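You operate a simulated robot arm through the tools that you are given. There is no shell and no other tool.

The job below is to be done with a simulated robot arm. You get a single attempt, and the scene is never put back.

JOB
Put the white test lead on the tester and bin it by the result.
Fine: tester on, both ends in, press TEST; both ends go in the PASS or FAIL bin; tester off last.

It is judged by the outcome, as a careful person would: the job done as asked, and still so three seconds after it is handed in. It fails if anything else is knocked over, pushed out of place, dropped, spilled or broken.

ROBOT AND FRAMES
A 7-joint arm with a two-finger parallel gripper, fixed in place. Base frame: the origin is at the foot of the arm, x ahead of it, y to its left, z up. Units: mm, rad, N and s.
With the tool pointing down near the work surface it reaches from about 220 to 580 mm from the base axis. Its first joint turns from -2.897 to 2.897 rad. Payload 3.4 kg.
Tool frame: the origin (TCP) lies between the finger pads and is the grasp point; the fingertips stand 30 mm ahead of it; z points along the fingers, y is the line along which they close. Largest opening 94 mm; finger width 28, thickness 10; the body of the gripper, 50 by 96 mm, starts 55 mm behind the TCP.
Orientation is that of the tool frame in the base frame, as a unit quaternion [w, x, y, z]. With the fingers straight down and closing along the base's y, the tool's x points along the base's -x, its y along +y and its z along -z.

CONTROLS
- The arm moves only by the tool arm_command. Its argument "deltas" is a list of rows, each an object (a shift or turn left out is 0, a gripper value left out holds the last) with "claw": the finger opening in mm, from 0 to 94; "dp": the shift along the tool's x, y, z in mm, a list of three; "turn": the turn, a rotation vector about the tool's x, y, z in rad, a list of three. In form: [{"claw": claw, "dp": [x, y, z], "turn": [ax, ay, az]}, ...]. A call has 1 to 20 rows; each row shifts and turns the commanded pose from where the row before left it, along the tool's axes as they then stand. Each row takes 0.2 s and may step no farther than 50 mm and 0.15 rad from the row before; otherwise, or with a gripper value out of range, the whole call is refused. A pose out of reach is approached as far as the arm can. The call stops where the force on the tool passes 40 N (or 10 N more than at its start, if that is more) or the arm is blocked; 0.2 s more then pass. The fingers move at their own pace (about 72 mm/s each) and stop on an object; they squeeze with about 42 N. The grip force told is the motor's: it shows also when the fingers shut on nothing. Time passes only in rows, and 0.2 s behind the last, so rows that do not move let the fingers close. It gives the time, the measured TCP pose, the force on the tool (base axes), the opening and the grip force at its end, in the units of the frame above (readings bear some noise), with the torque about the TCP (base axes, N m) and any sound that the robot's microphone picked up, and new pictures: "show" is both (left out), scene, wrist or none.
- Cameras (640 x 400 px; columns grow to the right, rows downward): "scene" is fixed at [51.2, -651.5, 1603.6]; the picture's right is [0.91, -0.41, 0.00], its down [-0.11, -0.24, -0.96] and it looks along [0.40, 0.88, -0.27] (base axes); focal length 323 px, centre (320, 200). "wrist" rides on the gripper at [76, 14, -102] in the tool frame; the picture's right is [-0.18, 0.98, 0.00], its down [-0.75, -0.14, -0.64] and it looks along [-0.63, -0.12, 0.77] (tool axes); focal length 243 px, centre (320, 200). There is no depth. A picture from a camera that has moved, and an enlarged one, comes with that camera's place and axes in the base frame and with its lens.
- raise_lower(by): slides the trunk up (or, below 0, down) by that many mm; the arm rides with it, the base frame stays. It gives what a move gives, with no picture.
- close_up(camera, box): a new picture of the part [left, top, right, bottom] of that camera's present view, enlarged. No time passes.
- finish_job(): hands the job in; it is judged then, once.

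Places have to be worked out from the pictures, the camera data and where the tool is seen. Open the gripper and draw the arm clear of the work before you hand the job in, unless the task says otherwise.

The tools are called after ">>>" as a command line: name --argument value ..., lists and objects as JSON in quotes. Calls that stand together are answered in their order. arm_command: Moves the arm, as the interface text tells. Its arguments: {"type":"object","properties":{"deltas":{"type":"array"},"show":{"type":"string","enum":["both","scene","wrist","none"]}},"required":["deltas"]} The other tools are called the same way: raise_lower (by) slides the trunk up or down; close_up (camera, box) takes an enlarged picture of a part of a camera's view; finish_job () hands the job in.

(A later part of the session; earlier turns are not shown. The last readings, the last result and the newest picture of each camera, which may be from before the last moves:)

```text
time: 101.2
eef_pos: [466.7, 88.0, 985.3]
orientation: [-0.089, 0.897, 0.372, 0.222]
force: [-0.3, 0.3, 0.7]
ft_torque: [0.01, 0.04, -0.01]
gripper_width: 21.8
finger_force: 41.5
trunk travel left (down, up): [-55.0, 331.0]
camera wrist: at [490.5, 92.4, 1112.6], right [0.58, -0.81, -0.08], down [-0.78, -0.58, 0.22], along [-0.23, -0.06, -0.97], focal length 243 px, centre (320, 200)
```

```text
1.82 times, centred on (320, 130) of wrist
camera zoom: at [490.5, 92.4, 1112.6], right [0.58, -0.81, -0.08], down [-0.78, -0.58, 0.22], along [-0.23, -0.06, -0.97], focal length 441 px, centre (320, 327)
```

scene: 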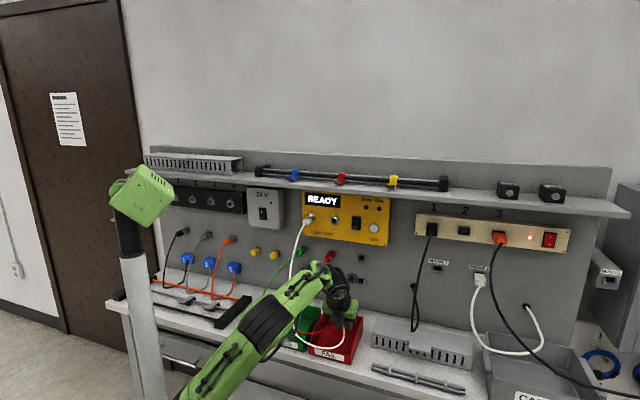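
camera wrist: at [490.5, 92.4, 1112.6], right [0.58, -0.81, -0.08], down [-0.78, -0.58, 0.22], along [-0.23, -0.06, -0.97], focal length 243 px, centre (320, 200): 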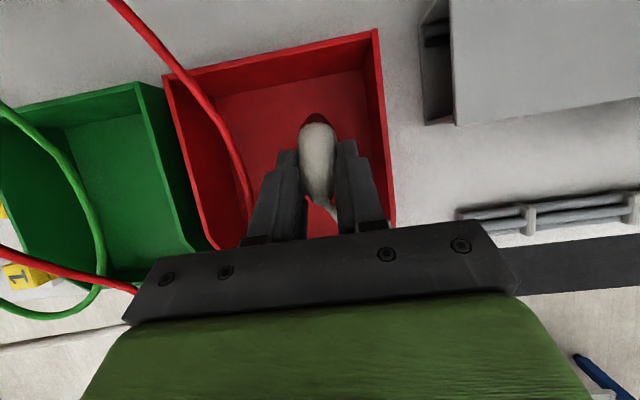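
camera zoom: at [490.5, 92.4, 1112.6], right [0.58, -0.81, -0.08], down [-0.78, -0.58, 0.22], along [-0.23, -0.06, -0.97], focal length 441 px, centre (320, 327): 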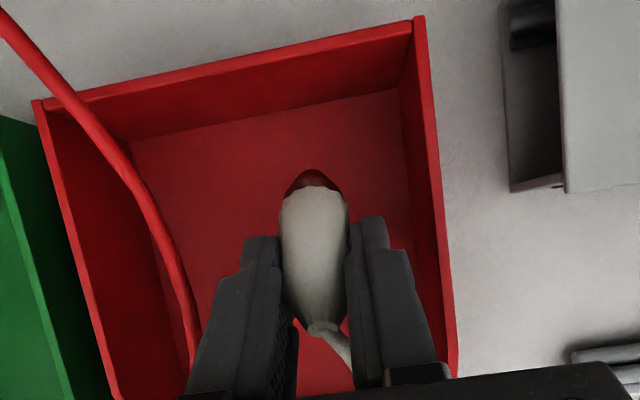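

The plug is over the middle-right of the red bin's floor with the red lead's cable to its left. I lower in small steps until it just touches.

>>> arm_command --deltas '[{"dp": [-3.7, 0, 7.1]}, {"dp": [-3.7, 0, 7.1]}, {"dp": [-2.3, 0, 4.4]}, {"dp": [-2.3, 0, 4.4]}, {}]' --show "wrist"

>>> close_up --camera "scene" --box '[290, 270, 380, 370]'

```text
time: 102.4
eef_pos: [466.8, 88.0, 960.7]
orientation: [-0.09, 0.897, 0.373, 0.221]
force: [-0.5, -0.2, 0.3]
ft_torque: [0.01, 0.01, -0.01]
gripper_width: 21.8
finger_force: 42.3
trunk travel left (down, up): [-55.0, 331.0]
camera wrist: at [490.7, 92.6, 1086.8], right [0.58, -0.81, -0.08], down [-0.78, -0.58, 0.22], along [-0.23, -0.06, -0.97], focal length 243 px, centre (320, 200)
```

wrist: 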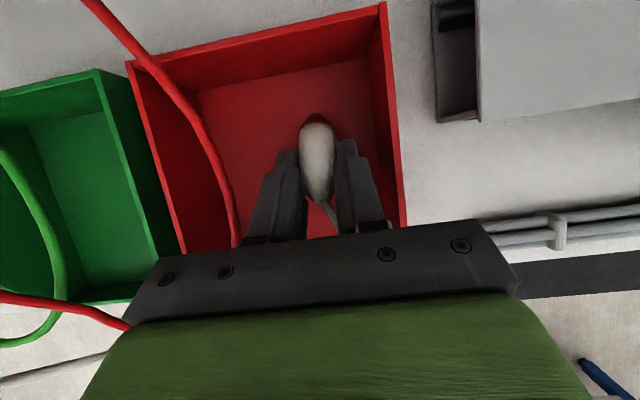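

```text
4.00 times, centred on (335, 320) of scene
camera zoom: at [51.2, -651.5, 1603.6], right [0.91, -0.41, 0.0], down [-0.11, -0.24, -0.96], along [0.4, 0.88, -0.27], focal length 1294 px, centre (260, -280)
```

zoom: 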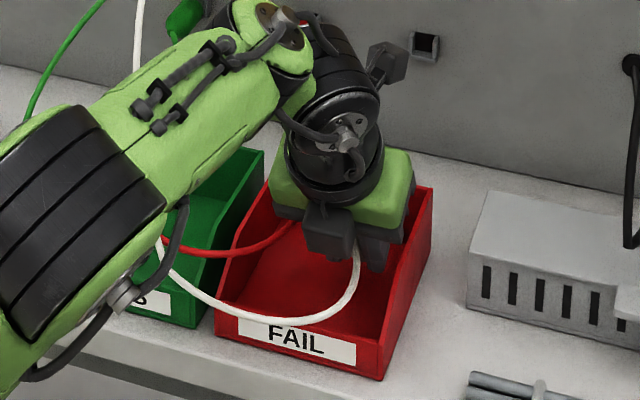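

No contact yet at z≈961. A few more small steps down.

>>> arm_command --deltas '[{"dp": [-1.86, 0, 3.54]}, {"dp": [-1.86, 0, 3.54]}, {}]' --show "none"

```text
time: 103.2
eef_pos: [465.6, 87.8, 951.7]
orientation: [-0.089, 0.897, 0.373, 0.221]
force: [1.0, -0.3, 0.9]
ft_torque: [-0.03, 0.03, 0.01]
gripper_width: 22.0
finger_force: 42.0
trunk travel left (down, up): [-55.0, 331.0]
```

>>> arm_command --deltas '[{"dp": [-1.4, 0, 2.65]}, {"dp": [-1.4, 0, 2.65]}, {}]' --show "wrist"

```text
time: 104.0
eef_pos: [466.8, 87.8, 948.5]
orientation: [-0.09, 0.896, 0.374, 0.223]
force: [0.1, -1.4, 14.5]
ft_torque: [0.4, -0.36, -0.01]
gripper_width: 21.7
finger_force: 41.7
trunk travel left (down, up): [-55.0, 331.0]
camera wrist: at [489.8, 92.5, 1074.9], right [0.58, -0.81, -0.08], down [-0.78, -0.58, 0.22], along [-0.22, -0.06, -0.97], focal length 243 px, centre (320, 200)
```

wrist: 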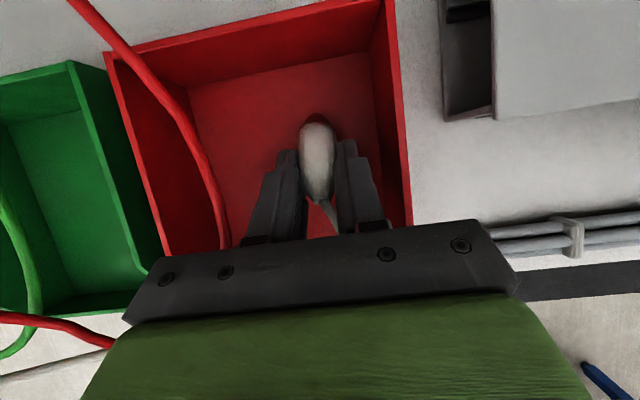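

The nose touches the bin floor (14 N up). I relieve it slightly and open the fingers slowly to lay the plug down.

>>> arm_command --deltas '[{"dp": [0.9, 0, -1.8]}, {"claw": 26}, {"claw": 32}, {"claw": 40}, {}, {}]' --show "both"

>>> close_up --camera "wrist" --box '[160, 20, 480, 240]'

>>> close_up --camera "scene" --box '[280, 230, 390, 370]'

```text
time: 105.4
eef_pos: [466.4, 88.2, 947.7]
orientation: [-0.088, 0.897, 0.372, 0.222]
force: [0.3, 0.6, -0.8]
ft_torque: [-0.01, 0.0, 0.0]
gripper_width: 40.0
finger_force: 0.2
trunk travel left (down, up): [-55.0, 331.0]
camera wrist: at [490.6, 92.5, 1075.0], right [0.58, -0.81, -0.08], down [-0.78, -0.58, 0.22], along [-0.23, -0.06, -0.97], focal length 243 px, centre (320, 200)
```

scene: 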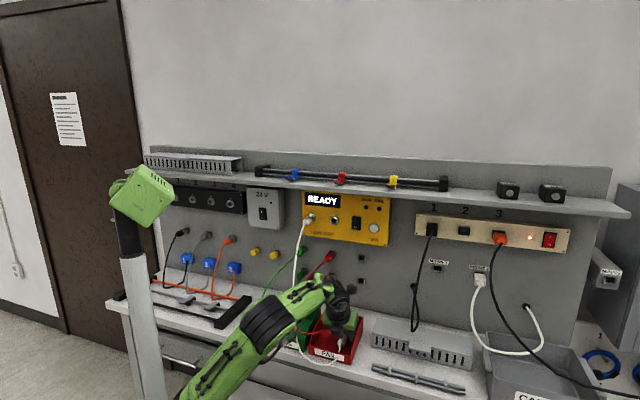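
wrist: 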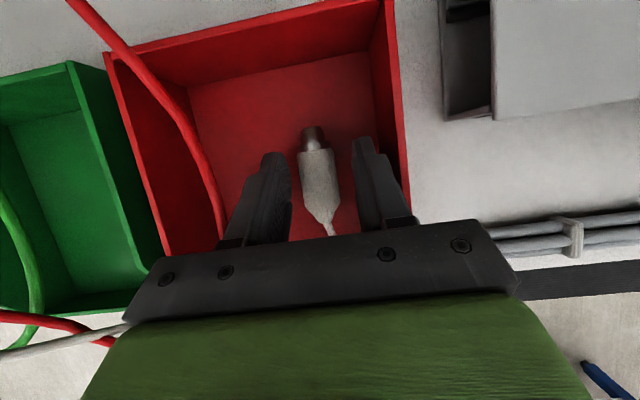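

```text
1.82 times, centred on (320, 130) of wrist
camera zoom: at [490.6, 92.5, 1075.0], right [0.58, -0.81, -0.08], down [-0.78, -0.58, 0.22], along [-0.23, -0.06, -0.97], focal length 441 px, centre (320, 327)
```

zoom: 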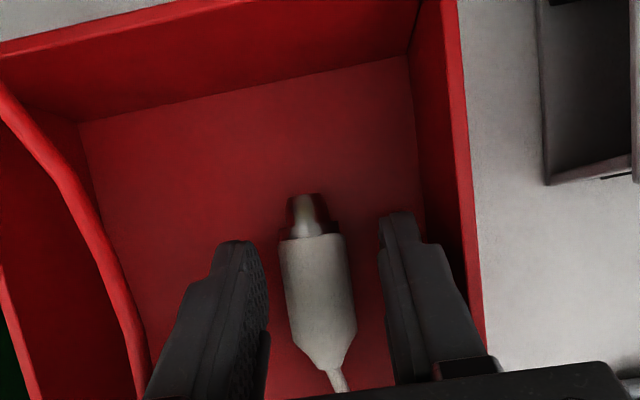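

```text
2.86 times, centred on (335, 300) of scene
camera zoom: at [51.2, -651.5, 1603.6], right [0.91, -0.41, 0.0], down [-0.11, -0.24, -0.96], along [0.4, 0.88, -0.27], focal length 924 px, centre (277, -86)
```

zoom: 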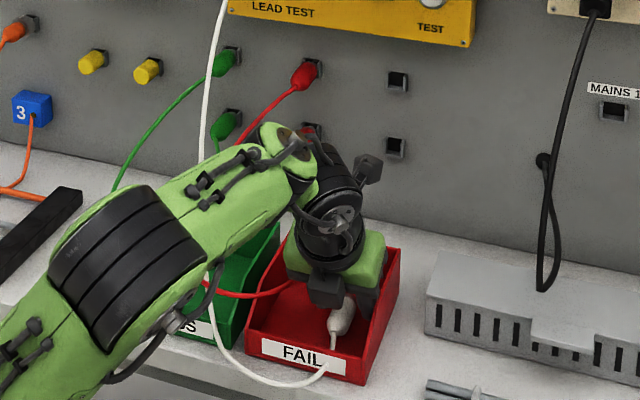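

The first end lies on the red bin's floor. I lift straight up clear of the bin.

>>> arm_command --deltas '[{"dp": [7, 0, -13.3]}, {"dp": [10, 0, -19]}, {"dp": [14, 0, -26.5]}, {"dp": [14, 0, -26.5]}, {"dp": [14, 0, -26.5]}, {"dp": [14, 0, -26.5]}, {"dp": [14, 0, -26.5]}, {"dp": [14, 0, -26.5]}, {}]' --show "both"

>>> close_up --camera "scene" --box '[250, 190, 400, 380]'

```text
time: 107.4
eef_pos: [467.5, 89.3, 1164.6]
orientation: [-0.09, 0.896, 0.373, 0.221]
force: [0.5, -0.2, -0.4]
ft_torque: [0.0, -0.01, -0.04]
gripper_width: 40.1
finger_force: 0.0
trunk travel left (down, up): [-55.0, 331.0]
camera wrist: at [491.0, 94.0, 1291.6], right [0.58, -0.81, -0.08], down [-0.78, -0.58, 0.22], along [-0.23, -0.06, -0.97], focal length 243 px, centre (320, 200)
```

scene: 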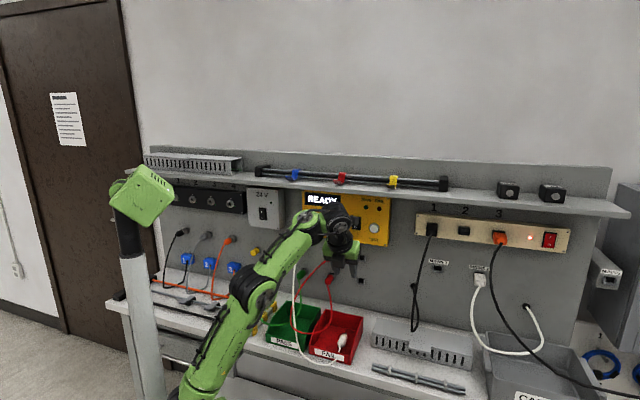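
wrist: 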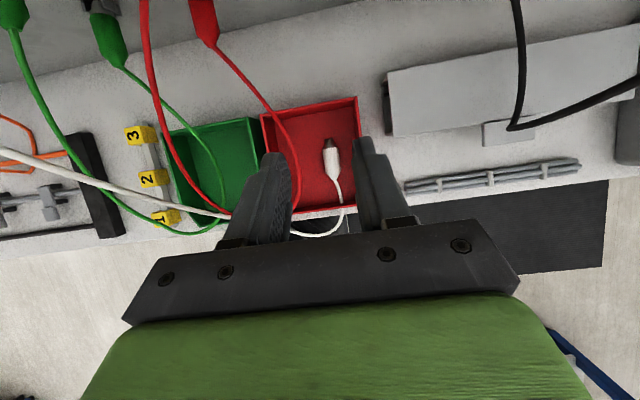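

```text
2.11 times, centred on (325, 285) of scene
camera zoom: at [51.2, -651.5, 1603.6], right [0.91, -0.41, 0.0], down [-0.11, -0.24, -0.96], along [0.4, 0.88, -0.27], focal length 681 px, centre (310, 21)
```

zoom: 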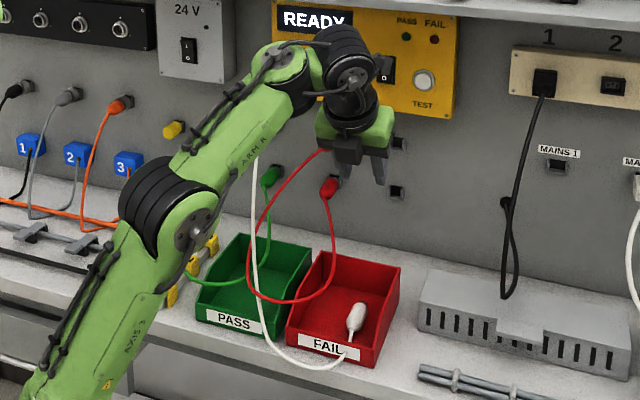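

The white plug rests in the FAIL bin. Now I rise to tester height, tip the tool back up and move left to the plug still in the left socket.

>>> arm_command --deltas '[{"dp": [14, 0, -26.5]}, {"dp": [14, 0, -26.5]}, {"dp": [14, 0, -26.5]}, {"turn": [0, 0.1295, 0]}, {"turn": [0, 0.1295, 0]}, {"turn": [0, 0.1295, 0]}, {"turn": [0, 0.1295, 0]}, {"turn": [0, 0.1295, 0]}, {"turn": [0, 0.1295, 0]}, {"claw": 44, "dp": [0, -28.7, 0]}, {"dp": [0, -28.7, 0]}, {"dp": [0, -28.7, 0]}, {"dp": [0, -28.7, 0]}, {"dp": [0, -28.7, 0]}, {"dp": [0, -28.7, 0]}, {}]' --show "both"

>>> close_up --camera "wrist" --box '[220, 60, 420, 240]'

>>> close_up --camera "scene" --box '[250, 190, 400, 380]'

```text
time: 110.8
eef_pos: [368.4, 226.0, 1269.1]
orientation: [-0.179, 0.822, 0.341, 0.419]
force: [0.1, 0.7, 0.9]
ft_torque: [0.02, -0.01, -0.02]
gripper_width: 44.1
finger_force: 0.1
out of reach, approached as far as the arm can: row 2, 3, 4, 7, 8, 9, 10, 11, 12, 13, 14, 15
trunk travel left (down, up): [-55.0, 331.0]
camera wrist: at [353.7, 188.4, 1391.8], right [0.62, -0.77, -0.16], down [-0.78, -0.58, -0.23], along [0.09, 0.27, -0.96], focal length 243 px, centre (320, 200)
```

scene: 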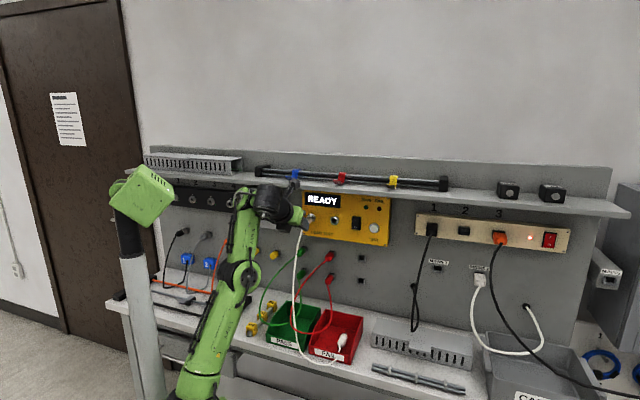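
wrist: 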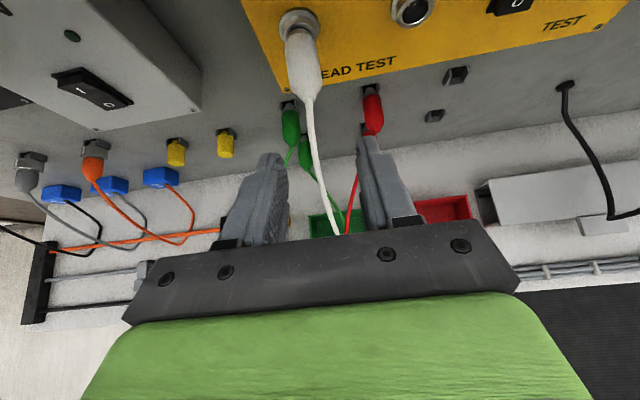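

```text
2.22 times, centred on (320, 150) of wrist
camera zoom: at [353.7, 188.4, 1391.8], right [0.62, -0.77, -0.16], down [-0.78, -0.58, -0.23], along [0.09, 0.27, -0.96], focal length 539 px, centre (320, 311)
```

zoom: 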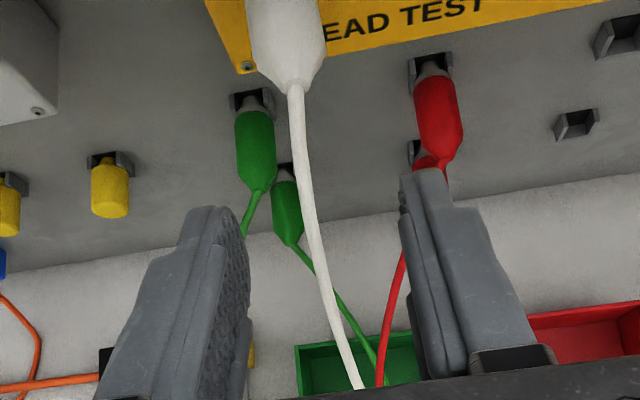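

```text
2.11 times, centred on (325, 285) of scene
camera zoom: at [51.2, -651.5, 1603.6], right [0.91, -0.41, 0.0], down [-0.11, -0.24, -0.96], along [0.4, 0.88, -0.27], focal length 681 px, centre (310, 21)
```

zoom: 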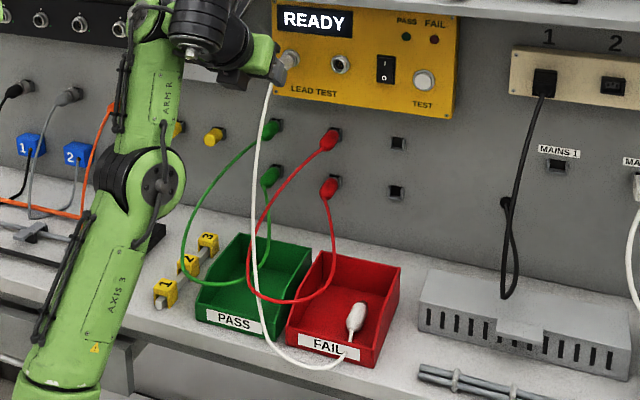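

Tipping down that high over-stretched the arm again (posture flipped once more; tool now at n≈420, u≈101, z≈1269, clear of the plug). I repeat the recovery: up and back through full extension, then down.

>>> arm_command --deltas '[{"dp": [8, 0, -24]}, {"dp": [14.5, 0, -22.7]}, {"dp": [20, 0, -22.7]}, {"dp": [24, 0, -20]}, {"dp": [24, 0, -20]}, {}]' --show "none"

>>> arm_command --deltas '[{"dp": [-20, 0, 8]}, {"dp": [-20, 0, 8]}, {"dp": [-20, 0, 8]}, {"dp": [-20, 0, 8]}, {}]' --show "scene"

```text
time: 112.2
eef_pos: [327.7, 207.8, 1357.8]
orientation: [-0.179, 0.822, 0.341, 0.42]
force: [-0.4, 0.3, 0.2]
ft_torque: [-0.01, -0.01, -0.03]
gripper_width: 43.9
finger_force: 0.1
out of reach, approached as far as the arm can: row 4, 5
trunk travel left (down, up): [-55.0, 331.0]
```

```text
time: 113.4
eef_pos: [317.8, 200.0, 1306.7]
orientation: [-0.178, 0.822, 0.341, 0.42]
force: [0.4, 0.1, 0.5]
ft_torque: [0.0, -0.02, 0.02]
gripper_width: 44.0
finger_force: 0.1
out of reach, approached as far as the arm can: row 3, 4
trunk travel left (down, up): [-55.0, 331.0]
```

scene: 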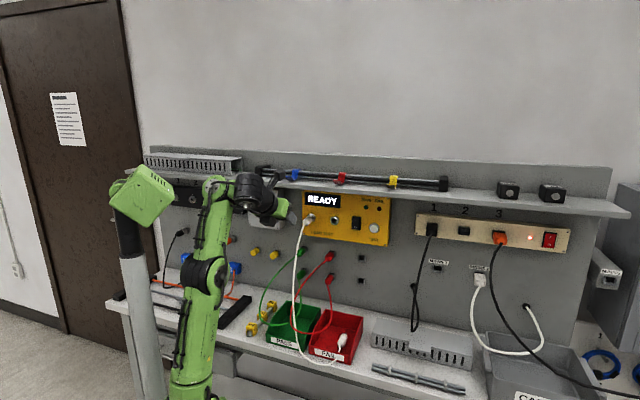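

Still on the wrong side. I push beyond full stretch with larger steps and then come down with larger steps.

>>> arm_command --deltas '[{"dp": [36.6, 0, -26]}, {"dp": [36.6, 0, -26]}, {"dp": [36.6, 0, -26]}, {"dp": [36.6, 0, -26]}, {}]' --show "none"

>>> arm_command --deltas '[{"dp": [-32, 0, 14]}, {"dp": [-32, 0, 14]}, {"dp": [-32, 0, 14]}, {}]' --show "scene"

```text
time: 114.6
eef_pos: [319.5, 192.7, 1363.7]
orientation: [-0.179, 0.822, 0.342, 0.419]
force: [-0.3, 1.1, -0.3]
ft_torque: [-0.01, 0.04, -0.03]
gripper_width: 43.9
finger_force: 0.0
out of reach, approached as far as the arm can: row 2, 3, 4
trunk travel left (down, up): [-55.0, 331.0]
```

```text
time: 115.6
eef_pos: [316.5, 185.1, 1307.3]
orientation: [-0.182, 0.822, 0.338, 0.42]
force: [0.3, 0.1, 0.2]
ft_torque: [-0.05, -0.03, 0.02]
gripper_width: 44.1
finger_force: 0.1
out of reach, approached as far as the arm can: row 1, 2, 3
trunk travel left (down, up): [-55.0, 331.0]
```

scene: 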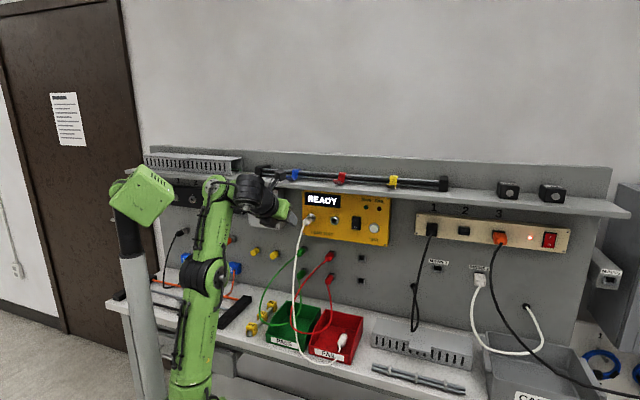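

Same side again. I retry with a different approach: rotate to a shallower pitch about the wrist while rising, touch full extension only slightly, then come down.

>>> arm_command --deltas '[{"dp": [20, 0, -8], "turn": [0, 0.1, 0]}, {"dp": [20, 0, 0], "turn": [0, 0.1, 0]}, {"dp": [20, 0, 4], "turn": [0, 0.1, 0]}, {}]' --show "none"

>>> arm_command --deltas '[{"dp": [12, 0, -4]}, {"dp": [12, 0, -4]}, {"dp": [12, 0, -4]}, {}]' --show "none"

>>> arm_command --deltas '[{"dp": [-20.8, 5.2, -1]}, {"dp": [-20.8, 5.2, -1]}, {"dp": [-20.8, 5.2, -1]}, {"dp": [-20.8, 5.2, -1]}, {}]' --show "scene"

```text
time: 116.6
eef_pos: [334.6, 205.1, 1363.3]
orientation: [-0.227, 0.75, 0.31, 0.539]
force: [0.7, -0.4, -0.1]
ft_torque: [0.03, -0.01, 0.05]
gripper_width: 43.8
finger_force: 0.1
trunk travel left (down, up): [-55.0, 331.0]
```

```text
time: 117.6
eef_pos: [334.3, 204.0, 1401.6]
orientation: [-0.228, 0.749, 0.311, 0.538]
force: [0.0, 0.2, -0.2]
ft_torque: [-0.04, -0.01, 0.01]
gripper_width: 43.7
finger_force: 0.0
trunk travel left (down, up): [-55.0, 331.0]
```

```text
time: 118.8
eef_pos: [337.9, 175.0, 1356.5]
orientation: [-0.228, 0.749, 0.312, 0.538]
force: [-0.5, -0.4, -0.7]
ft_torque: [0.01, -0.01, -0.02]
gripper_width: 44.0
finger_force: 0.0
out of reach, approached as far as the arm can: row 3, 4
trunk travel left (down, up): [-55.0, 331.0]
```

scene: 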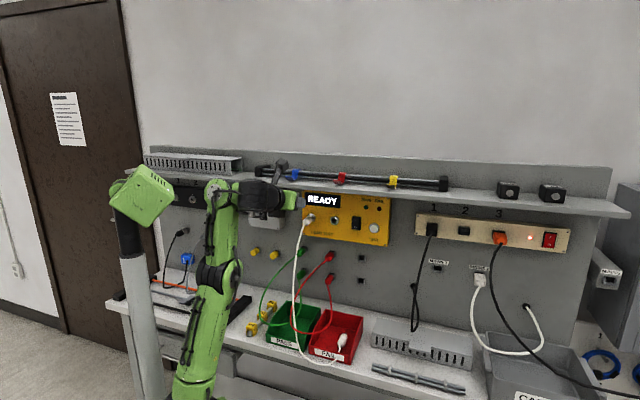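

It never quite reached full stretch that time. I go up until the first out-of-reach row, then straight back down.

>>> arm_command --deltas '[{"dp": [24, 0, -7]}, {"dp": [24, 0, -7]}, {"dp": [24, 0, -7]}, {"dp": [34, 0, -10]}]' --show "none"

>>> arm_command --deltas '[{"dp": [-24, 0, 4]}, {"dp": [-24, 0, 4]}, {"dp": [-24, 0, 4]}, {"dp": [-24, 0, 4]}, {"dp": [-24, 0, 4]}, {}]' --show "scene"

```text
time: 119.8
eef_pos: [337.8, 182.6, 1418.7]
orientation: [-0.228, 0.75, 0.312, 0.538]
force: [0.2, -0.6, -0.2]
ft_torque: [-0.01, 0.0, -0.02]
gripper_width: 44.1
finger_force: 0.0
out of reach, approached as far as the arm can: row 3, 4
trunk travel left (down, up): [-55.0, 331.0]
```

```text
time: 121.2
eef_pos: [344.7, 175.4, 1354.1]
orientation: [-0.228, 0.75, 0.311, 0.537]
force: [-0.2, -1.2, 0.3]
ft_torque: [0.01, 0.01, 0.01]
gripper_width: 44.1
finger_force: 0.0
out of reach, approached as far as the arm can: row 3, 4, 5
trunk travel left (down, up): [-55.0, 331.0]
```

scene: 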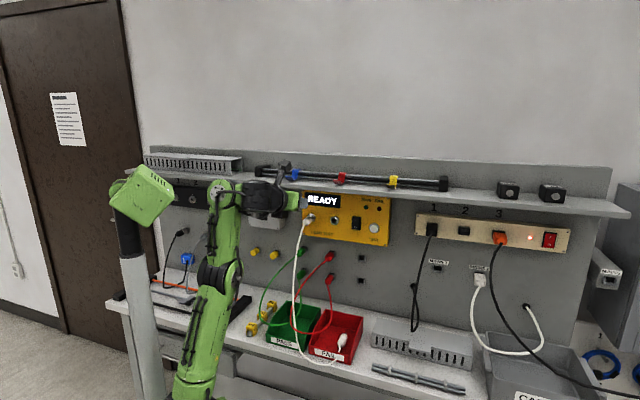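

I try again with exactly one out-of-reach row, as in the attempt that worked.

>>> arm_command --deltas '[{"dp": [24, 0, -7]}, {"dp": [22, 0, -7]}, {"dp": [36, 0, -18]}, {}]' --show "none"

>>> arm_command --deltas '[{"dp": [-20.8, -5.2, -1]}, {"dp": [-20.8, -5.2, -1]}, {"dp": [-20.8, -5.2, -1]}, {"dp": [-20.8, -5.2, -1]}, {}]' --show "none"

```text
time: 122.2
eef_pos: [346.1, 173.7, 1419.0]
orientation: [-0.226, 0.75, 0.31, 0.539]
force: [0.0, -0.4, 0.2]
ft_torque: [0.01, -0.02, -0.01]
gripper_width: 44.0
finger_force: 0.0
out of reach, approached as far as the arm can: row 3
trunk travel left (down, up): [-55.0, 331.0]
```

```text
time: 123.4
eef_pos: [323.4, 170.6, 1369.6]
orientation: [-0.228, 0.75, 0.311, 0.538]
force: [0.4, 0.1, 0.1]
ft_torque: [-0.01, 0.03, 0.0]
gripper_width: 44.1
finger_force: 0.0
out of reach, approached as far as the arm can: row 3, 4
trunk travel left (down, up): [-55.0, 331.0]
```

Still not. The recovery worked before from a position further out to the right, so I go back to that place and repeat the same path.

>>> arm_command --deltas '[{"claw": 0, "dp": [-4.5, 30.4, 12.2]}, {"dp": [-4.5, 30.4, 12.2]}, {"dp": [-4.5, 30.4, 12.2]}, {"dp": [-4.5, 30.4, 12.2]}, {"dp": [-4.5, 30.4, 12.2]}, {"dp": [-18.4, 14, 23.7]}, {"dp": [-18.4, 14, 23.7]}, {"dp": [-18.4, 14, 23.7]}, {"dp": [-18.4, 14, 23.7]}, {}]' --show "scene"

```text
time: 125.6
eef_pos: [552.6, 106.8, 1226.2]
orientation: [-0.227, 0.75, 0.31, 0.538]
force: [-0.4, -0.1, -0.2]
ft_torque: [0.05, -0.03, 0.01]
gripper_width: 0.1
finger_force: 32.4
trunk travel left (down, up): [-55.0, 331.0]
```

scene: 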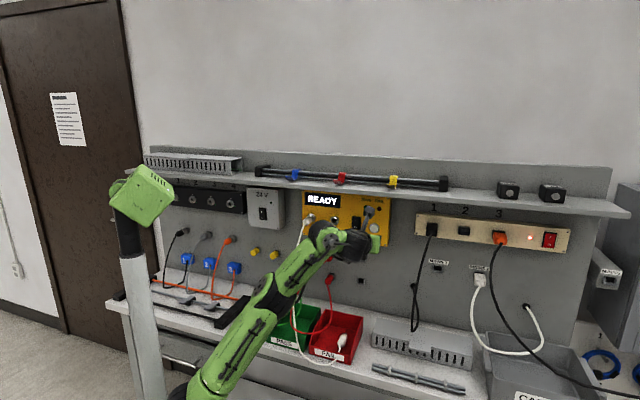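

Tracked fine to the earlier spot. Now the same rising path as the time it worked, then down and in.

>>> arm_command --deltas '[{"dp": [10, -11.2, -32]}, {"dp": [28, -11.2, -24]}, {"dp": [30, -11.2, -20]}, {"dp": [34, -11.2, -18]}, {"dp": [36, -11.2, -18]}, {}]' --show "none"

>>> arm_command --deltas '[{"dp": [-20.8, -5.2, -1]}, {"dp": [-20.8, -5.2, -1]}, {"dp": [-20.8, -5.2, -1]}, {"dp": [-20.8, -5.2, -1]}, {}]' --show "scene"

```text
time: 127.0
eef_pos: [446.2, 120.0, 1372.9]
orientation: [-0.227, 0.751, 0.31, 0.537]
force: [0.5, -0.2, -0.2]
ft_torque: [0.01, 0.0, 0.02]
gripper_width: 0.2
finger_force: 33.2
out of reach, approached as far as the arm can: row 4, 5
trunk travel left (down, up): [-55.0, 331.0]
```

```text
time: 128.2
eef_pos: [420.1, 113.1, 1317.9]
orientation: [-0.228, 0.75, 0.311, 0.538]
force: [0.5, -1.2, -0.3]
ft_torque: [-0.03, 0.02, -0.05]
gripper_width: 0.0
finger_force: 32.9
out of reach, approached as far as the arm can: row 3, 4
trunk travel left (down, up): [-55.0, 331.0]
```

scene: 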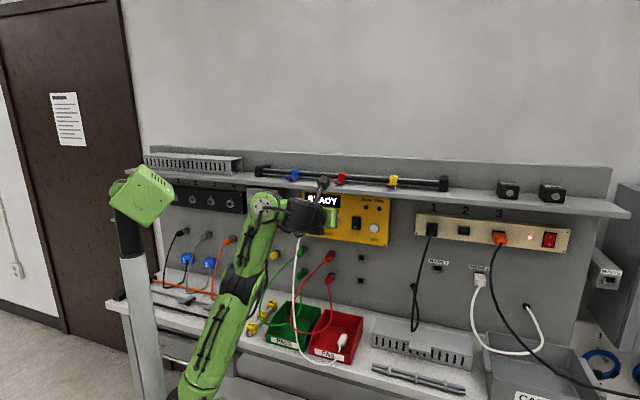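

I keep cycling through full stretch with varying step sizes, one cycle per call, watching for the down-rows to track.

>>> arm_command --deltas '[{"dp": [42.8, 0, -13.7]}, {"dp": [46.6, 0, -15]}, {"dp": [-23.8, -5, 4]}, {"dp": [-23.8, -5, 4]}, {"dp": [-23.8, -5, 4]}, {"dp": [-23.8, -5, 4]}, {"dp": [-23.8, -5, 4]}]' --show "none"

```text
time: 129.8
eef_pos: [421.5, 115.2, 1318.6]
orientation: [-0.228, 0.75, 0.311, 0.537]
force: [-0.1, 0.1, -0.8]
ft_torque: [0.01, 0.0, 0.0]
gripper_width: 0.2
finger_force: 33.3
out of reach, approached as far as the arm can: row 2, 5, 6, 7
trunk travel left (down, up): [-55.0, 331.0]
```

I'll try the flip where it first happened: stretched outward rather than upward. I lower the trunk 55 mm and go to the front-right spot, short of the button.

>>> raise_lower --by -52

>>> arm_command --deltas '[{"dp": [-0.9, 19.9, 18.9]}, {"dp": [-0.9, 19.9, 18.9]}, {"dp": [-0.9, 19.9, 18.9]}, {"dp": [-0.9, 19.9, 18.9]}, {"dp": [-0.9, 19.9, 18.9]}, {}]' --show "none"

```text
time: 130.7
eef_pos: [422.1, 115.2, 1266.4]
orientation: [-0.227, 0.75, 0.311, 0.537]
force: [-0.3, -0.2, -0.6]
ft_torque: [0.02, 0.01, -0.01]
gripper_width: 0.0
finger_force: 32.6
trunk travel left (down, up): [-3.0, 383.0]
```

```text
time: 132.1
eef_pos: [553.1, 108.1, 1233.0]
orientation: [-0.227, 0.75, 0.311, 0.537]
force: [-0.1, 0.2, 0.3]
ft_torque: [0.02, 0.01, 0.01]
gripper_width: 0.0
finger_force: 33.0
trunk travel left (down, up): [-3.0, 383.0]
```

>>> arm_command --deltas '[{"dp": [7.1, 0, 22.2]}, {"dp": [7.1, 0, 22.2]}, {}]' --show "none"

>>> arm_command --deltas '[{"dp": [-11.4, 0, -35.7]}, {"dp": [-11.4, -10, -35.7]}, {"dp": [-28, -15, 9]}, {"dp": [-28, -15, 9]}, {"dp": [-28, -15, 9]}, {}]' --show "scene"

```text
time: 132.9
eef_pos: [574.4, 151.9, 1222.6]
orientation: [-0.228, 0.75, 0.312, 0.537]
force: [-0.8, 0.5, 0.2]
ft_torque: [-0.01, -0.02, -0.03]
gripper_width: 0.0
finger_force: 33.0
out of reach, approached as far as the arm can: row 2
trunk travel left (down, up): [-3.0, 383.0]
```

```text
time: 134.3
eef_pos: [529.3, 135.5, 1183.8]
orientation: [-0.227, 0.75, 0.312, 0.537]
force: [0.2, 0.2, -0.1]
ft_torque: [-0.01, 0.01, -0.01]
gripper_width: 0.0
finger_force: 33.0
out of reach, approached as far as the arm can: row 3, 4, 5
trunk travel left (down, up): [-3.0, 383.0]
```

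scene: 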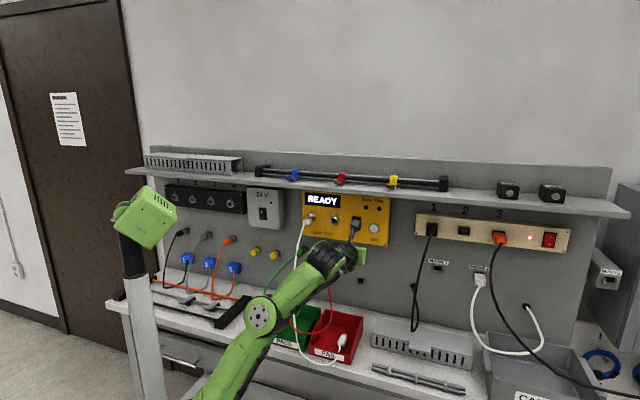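

The arm stays on that side, so I'll work within its reachable shell (535–597 mm shoulder-to-wrist), which I can plan for: the left plug, the bin and the rocker are all reachable with suitable tool pitch at this trunk height. I rise, pitch to 0.42 rad and move left above the line of the left plug.

>>> arm_command --deltas '[{"dp": [20, -2, -9.9]}, {"dp": [20, -2, -9.9]}, {"dp": [20, -2, -9.9]}, {"turn": [0, -0.11, 0]}, {"dp": [2.4, -29.5, -4.75]}, {"dp": [2.4, -29.5, -4.75]}, {"dp": [2.4, -29.5, -4.75]}, {"claw": 44, "dp": [2.4, -29.5, -4.75]}, {"dp": [2.4, -29.5, -4.75]}, {"dp": [2.4, -29.5, -4.75]}, {}]' --show "both"

>>> close_up --camera "wrist" --box '[220, 40, 420, 240]'

```text
time: 136.7
eef_pos: [379.2, 243.0, 1278.6]
orientation: [-0.209, 0.779, 0.323, 0.495]
force: [0.4, 0.4, -0.3]
ft_torque: [-0.01, -0.01, -0.03]
gripper_width: 44.0
finger_force: 0.1
out of reach, approached as far as the arm can: row 4
trunk travel left (down, up): [-3.0, 383.0]
camera wrist: at [348.8, 189.0, 1392.0], right [0.64, -0.75, -0.17], down [-0.74, -0.54, -0.41], along [0.21, 0.39, -0.89], focal length 243 px, centre (320, 200)
```

scene: 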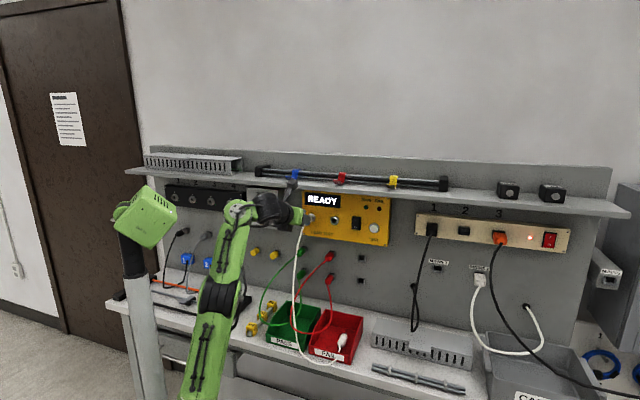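
wrist: 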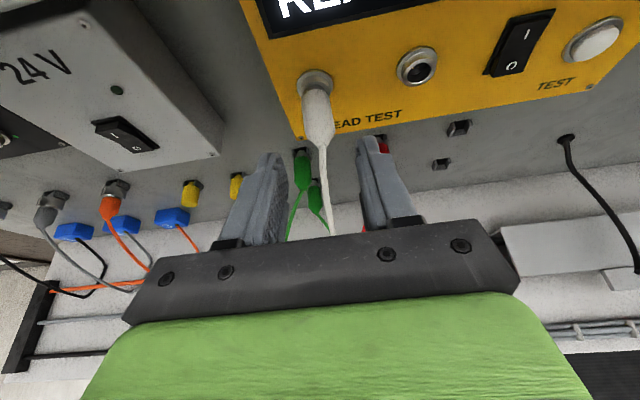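

```text
2.00 times, centred on (320, 140) of wrist
camera zoom: at [348.8, 189.0, 1392.0], right [0.64, -0.75, -0.17], down [-0.74, -0.54, -0.41], along [0.21, 0.39, -0.89], focal length 485 px, centre (320, 320)
```

zoom: 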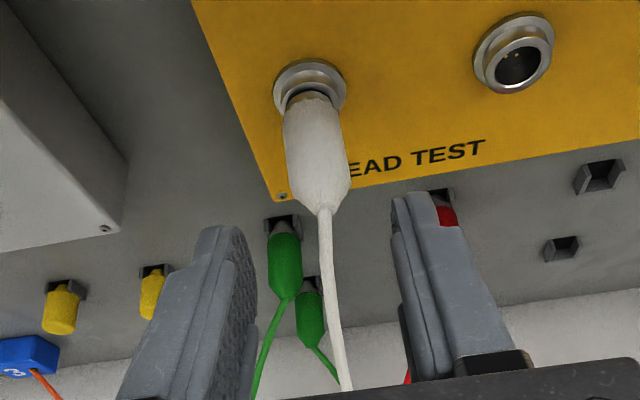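

The left plug is centred between the fingers (within 0.6 mm). I advance along the tool axis onto it and close.

>>> arm_command --deltas '[{"dp": [-0.7, -0.2, 24.2]}, {"dp": [-0.7, -0.2, 24.2]}, {"dp": [-0.7, -0.2, 24.2]}, {}, {"claw": 30}, {"claw": 0}, {}, {}]' --show "both"

>>> close_up --camera "wrist" --box '[240, 60, 400, 240]'

```text
time: 138.5
eef_pos: [425.1, 291.3, 1246.1]
orientation: [-0.21, 0.779, 0.324, 0.495]
force: [-1.1, 4.1, 0.4]
ft_torque: [-0.01, 0.01, 0.19]
gripper_width: 22.0
finger_force: 42.1
trunk travel left (down, up): [-3.0, 383.0]
camera wrist: at [393.2, 237.0, 1359.9], right [0.64, -0.74, -0.17], down [-0.73, -0.54, -0.41], along [0.21, 0.39, -0.89], focal length 243 px, centre (320, 200)
```

scene: 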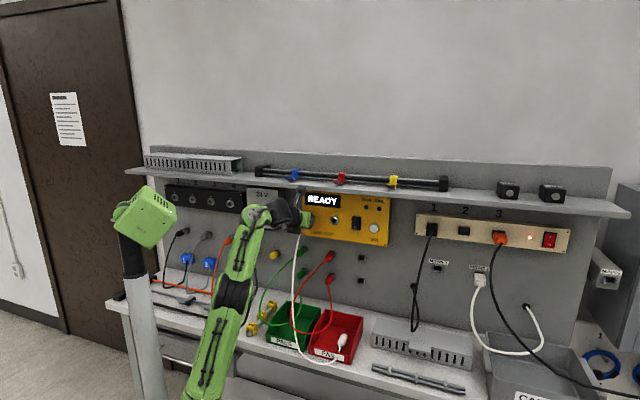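
wrist: 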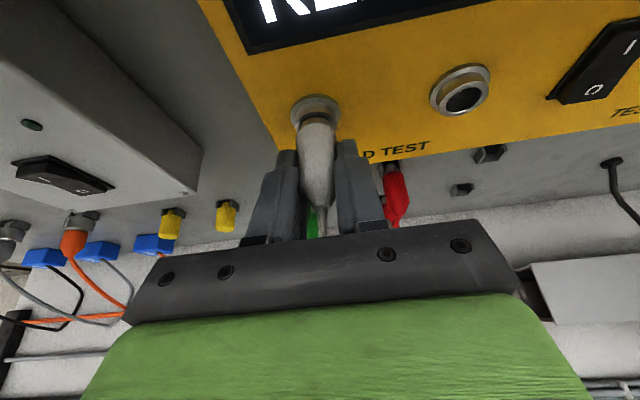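

```text
2.22 times, centred on (320, 150) of wrist
camera zoom: at [393.2, 237.0, 1359.9], right [0.64, -0.74, -0.17], down [-0.73, -0.54, -0.41], along [0.21, 0.39, -0.89], focal length 539 px, centre (320, 311)
```

zoom: 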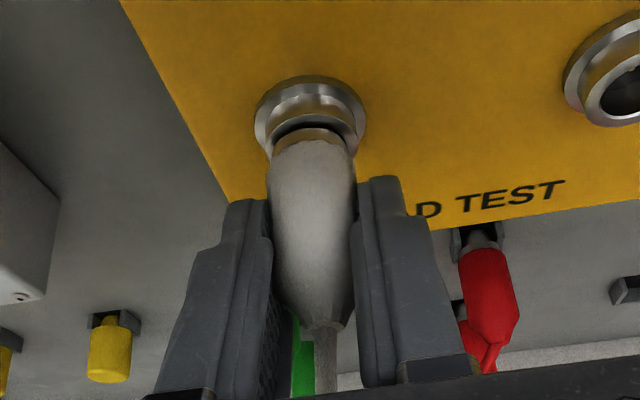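

Gripped (22.0 mm). I pull it straight out 27 mm, then continue back and slightly up.

>>> arm_command --deltas '[{"dp": [-2.5, 0, -5.4]}, {"dp": [-3.8, 0, -8.2]}, {"dp": [-5.1, 0, -10.9]}, {"dp": [2.7, 0, -17.8]}, {"dp": [2.7, 0, -17.8]}, {"dp": [2.7, 0, -17.8]}, {}]' --show "both"

>>> close_up --camera "scene" --box '[250, 190, 400, 380]'

```text
time: 140.1
eef_pos: [374.3, 236.9, 1276.6]
orientation: [-0.209, 0.779, 0.322, 0.495]
force: [0.1, -0.3, -0.6]
ft_torque: [-0.03, -0.02, 0.0]
gripper_width: 22.3
finger_force: 41.7
trunk travel left (down, up): [-3.0, 383.0]
camera wrist: at [342.7, 183.6, 1389.9], right [0.64, -0.75, -0.17], down [-0.73, -0.54, -0.41], along [0.21, 0.39, -0.89], focal length 243 px, centre (320, 200)
```

scene: 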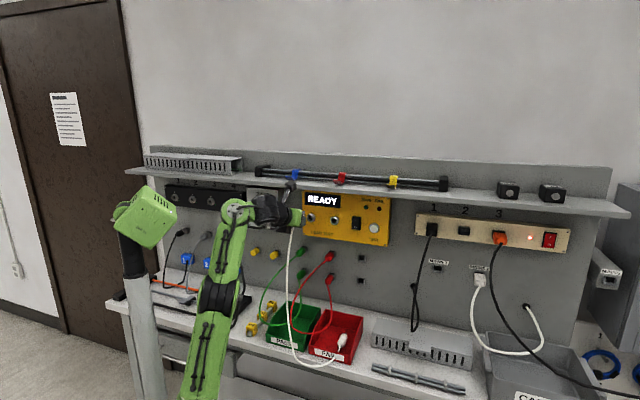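
wrist: 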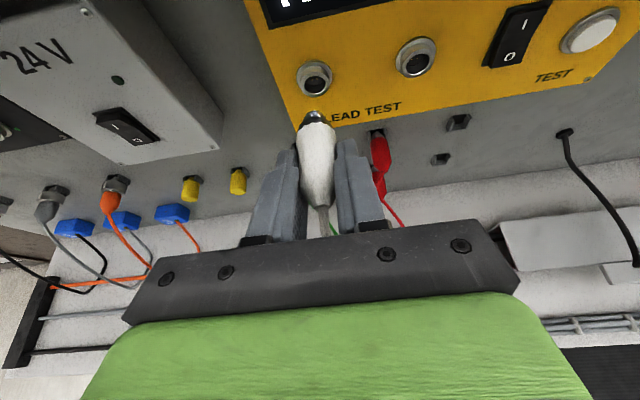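

```text
2.11 times, centred on (325, 285) of scene
camera zoom: at [51.2, -651.5, 1603.6], right [0.91, -0.41, 0.0], down [-0.11, -0.24, -0.96], along [0.4, 0.88, -0.27], focal length 681 px, centre (310, 21)
```

zoom: 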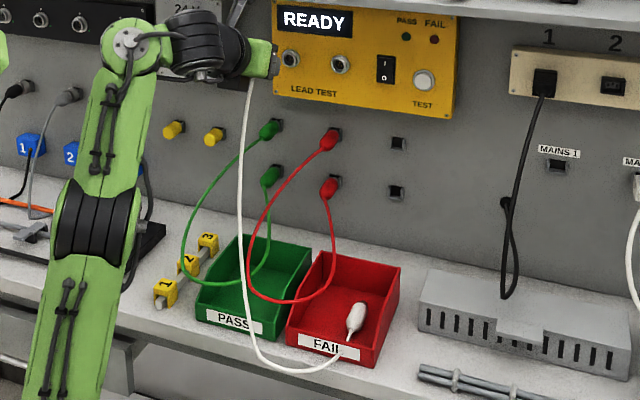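

The second end is free. I now carry it in small combined steps right, down and tipping toward vertical, ending about z 1000 over the free strip of the FAIL bin (u≈230, between the red cable and the first plug), staying within the arm's reachable shell.

>>> arm_command --deltas '[{"dp": [-14.9, 16.5, 5.85], "turn": [0, -0.065, 0]}, {"dp": [-14.9, 16.5, 5.85], "turn": [0, -0.065, 0]}, {"dp": [-15.3, 12.5, 8.5], "turn": [0, -0.065, 0]}, {"dp": [-15.3, 12.5, 8.5], "turn": [0, -0.065, 0]}, {"dp": [-15.9, 12.5, 10.6], "turn": [0, -0.065, 0]}, {"dp": [-15.9, 12.5, 10.6], "turn": [0, -0.065, 0]}, {"dp": [-15, 10, 13.3], "turn": [0, -0.065, 0]}, {"dp": [-15, 10, 13.3], "turn": [0, -0.065, 0]}, {}]' --show "both"

```text
time: 142.1
eef_pos: [435.6, 154.4, 1132.1]
orientation: [-0.12, 0.88, 0.366, 0.279]
force: [-0.3, -0.9, 0.1]
ft_torque: [-0.02, 0.02, -0.02]
gripper_width: 22.1
finger_force: 42.2
trunk travel left (down, up): [-3.0, 383.0]
camera wrist: at [448.3, 144.9, 1260.1], right [0.59, -0.8, -0.11], down [-0.79, -0.6, 0.09], along [-0.14, 0.04, -0.99], focal length 243 px, centre (320, 200)
```

scene: 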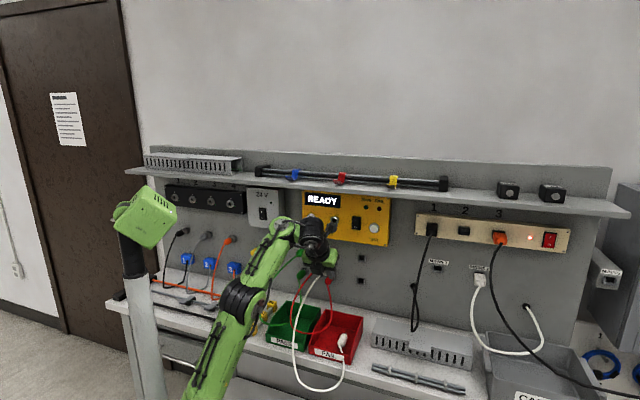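
wrist: 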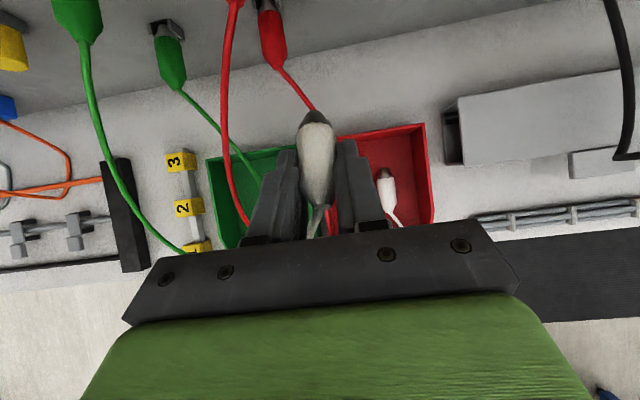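

Tracking well, no flags. The red cable's lower strand passes to the left/below, so I keep moving right while descending to u≈232, z≈1000.

>>> arm_command --deltas '[{"dp": [-12.4, 9.5, 15.8], "turn": [0, -0.065, 0]}, {"dp": [-12.4, 9.5, 15.8], "turn": [0, -0.065, 0]}, {"dp": [-10.2, 6, 17.2], "turn": [0, -0.065, 0]}, {"dp": [-10.2, 6, 17.2], "turn": [0, -0.065, 0]}, {"dp": [-6, 1, 14.8], "turn": [0, -0.065, 0]}, {"dp": [-6, 1, 14.8], "turn": [0, -0.065, 0]}, {"dp": [-2.7, 0, 9.6], "turn": [0, -0.065, 0]}, {"dp": [-2.7, 0, 9.6], "turn": [0, -0.065, 0]}, {}]' --show "both"

>>> close_up --camera "scene" --box '[270, 230, 400, 390]'

>>> close_up --camera "wrist" --box '[160, 20, 480, 240]'

```text
time: 144.1
eef_pos: [451.5, 125.4, 1001.3]
orientation: [-0.022, 0.922, 0.385, 0.043]
force: [0.5, -0.4, -0.6]
ft_torque: [-0.01, -0.02, 0.0]
gripper_width: 22.1
finger_force: 42.0
trunk travel left (down, up): [-3.0, 383.0]
camera wrist: at [509.1, 160.9, 1110.6], right [0.57, -0.82, -0.02], down [-0.67, -0.48, 0.57], along [-0.48, -0.31, -0.82], focal length 243 px, centre (320, 200)
```

scene: 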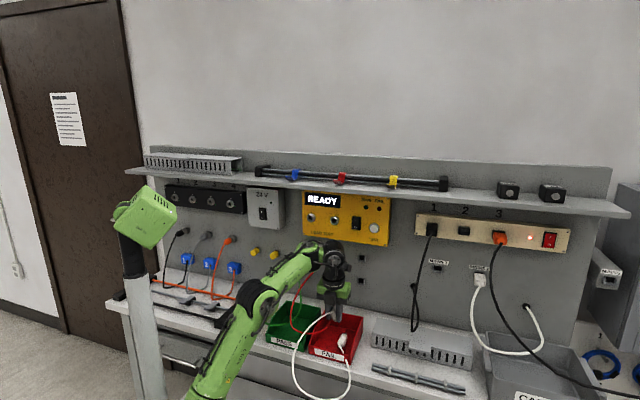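
wrist: 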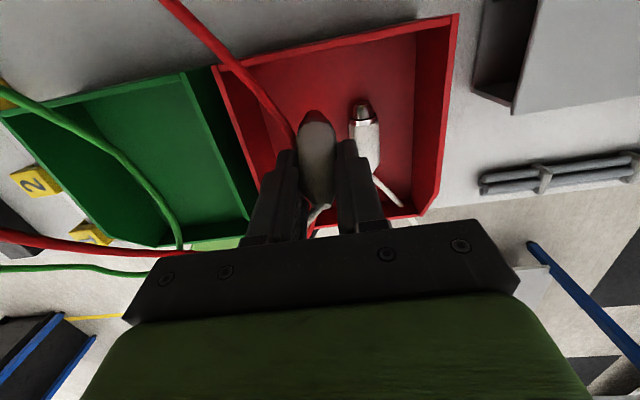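

```text
2.50 times, centred on (335, 310) of scene
camera zoom: at [51.2, -651.5, 1603.6], right [0.91, -0.41, 0.0], down [-0.11, -0.24, -0.96], along [0.4, 0.88, -0.27], focal length 808 px, centre (282, -75)
```

zoom: 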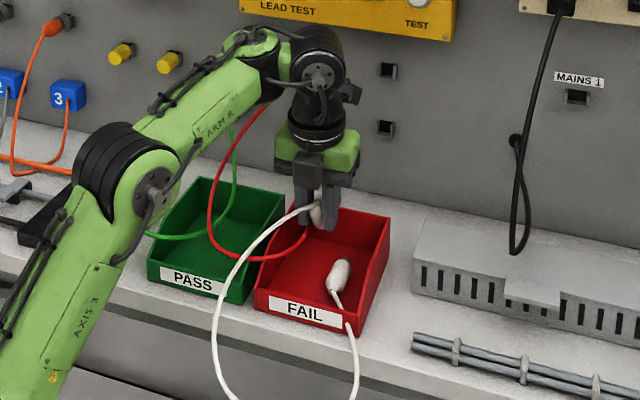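

```text
1.82 times, centred on (320, 130) of wrist
camera zoom: at [509.1, 160.9, 1110.6], right [0.57, -0.82, -0.02], down [-0.67, -0.48, 0.57], along [-0.48, -0.31, -0.82], focal length 441 px, centre (320, 327)
```

zoom: 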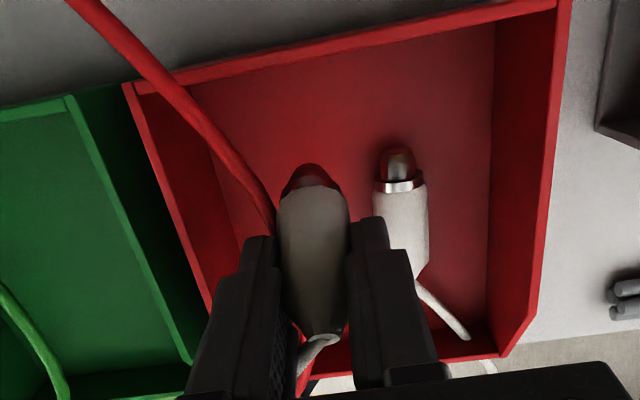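

Second plug is over the bin; the red strand is just left of my left finger, so I shift 5 mm right, tip the last 0.1 rad, and lower to z≈965.

>>> arm_command --deltas '[{"dp": [0, 2.8, 0], "turn": [0, -0.05, 0]}, {"dp": [0, 2.7, 0], "turn": [0, -0.05, 0]}, {"dp": [0, 0, 9]}, {"dp": [0, 0, 9]}, {"dp": [0, 0, 9]}, {"dp": [0, 0, 9]}, {}]' --show "both"

>>> close_up --camera "wrist" --box '[160, 20, 480, 240]'

```text
time: 145.7
eef_pos: [454.9, 120.8, 963.6]
orientation: [-0.001, 0.923, 0.386, -0.002]
force: [0.9, -0.5, -0.6]
ft_torque: [-0.02, -0.02, -0.02]
gripper_width: 21.9
finger_force: 42.0
trunk travel left (down, up): [-3.0, 383.0]
camera wrist: at [519.7, 164.2, 1067.5], right [0.57, -0.82, -0.01], down [-0.63, -0.44, 0.64], along [-0.53, -0.36, -0.76], focal length 243 px, centre (320, 200)
```

scene: 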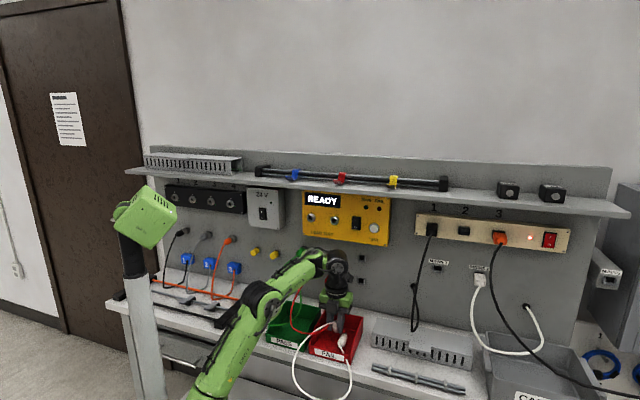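
wrist: 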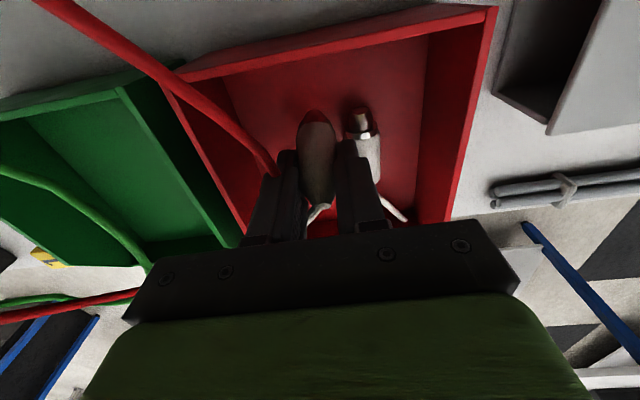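

```text
1.82 times, centred on (320, 130) of wrist
camera zoom: at [519.7, 164.2, 1067.5], right [0.57, -0.82, -0.01], down [-0.63, -0.44, 0.64], along [-0.53, -0.36, -0.76], focal length 441 px, centre (320, 327)
```

zoom: 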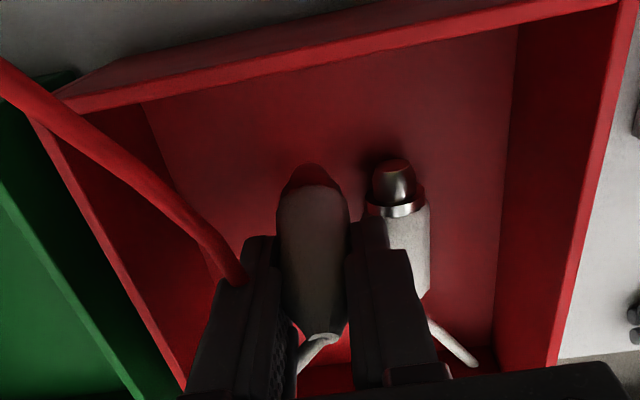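

The plug hangs just above the floor between the red strand and the first plug. I lower a few millimetres more and open slightly.

>>> arm_command --deltas '[{"dp": [0, 0, 2.5]}, {"dp": [0, 0, 2.5]}, {}]' --show "none"

```text
time: 146.5
eef_pos: [454.6, 120.3, 959.2]
orientation: [-0.002, 0.923, 0.386, -0.003]
force: [0.0, -0.5, -0.8]
ft_torque: [0.03, -0.06, -0.01]
gripper_width: 21.9
finger_force: 41.7
trunk travel left (down, up): [-3.0, 383.0]
```

>>> arm_command --deltas '[{"dp": [0, 0, 2.5]}, {}]' --show "none"

```text
time: 147.1
eef_pos: [454.6, 119.6, 957.8]
orientation: [-0.002, 0.923, 0.385, -0.002]
force: [-0.6, -0.3, -0.4]
ft_torque: [0.01, 0.01, 0.02]
gripper_width: 22.0
finger_force: 42.0
trunk travel left (down, up): [-3.0, 383.0]
```

>>> arm_command --deltas '[{"dp": [0, 0, 2.5]}, {"dp": [0, 0, 1.5]}, {}]' --show "none"

```text
time: 147.9
eef_pos: [454.1, 121.4, 956.0]
orientation: [-0.002, 0.923, 0.385, 0.001]
force: [4.1, 2.7, 26.2]
ft_torque: [0.19, -0.52, -0.04]
gripper_width: 22.2
finger_force: 42.2
trunk travel left (down, up): [-3.0, 383.0]
```

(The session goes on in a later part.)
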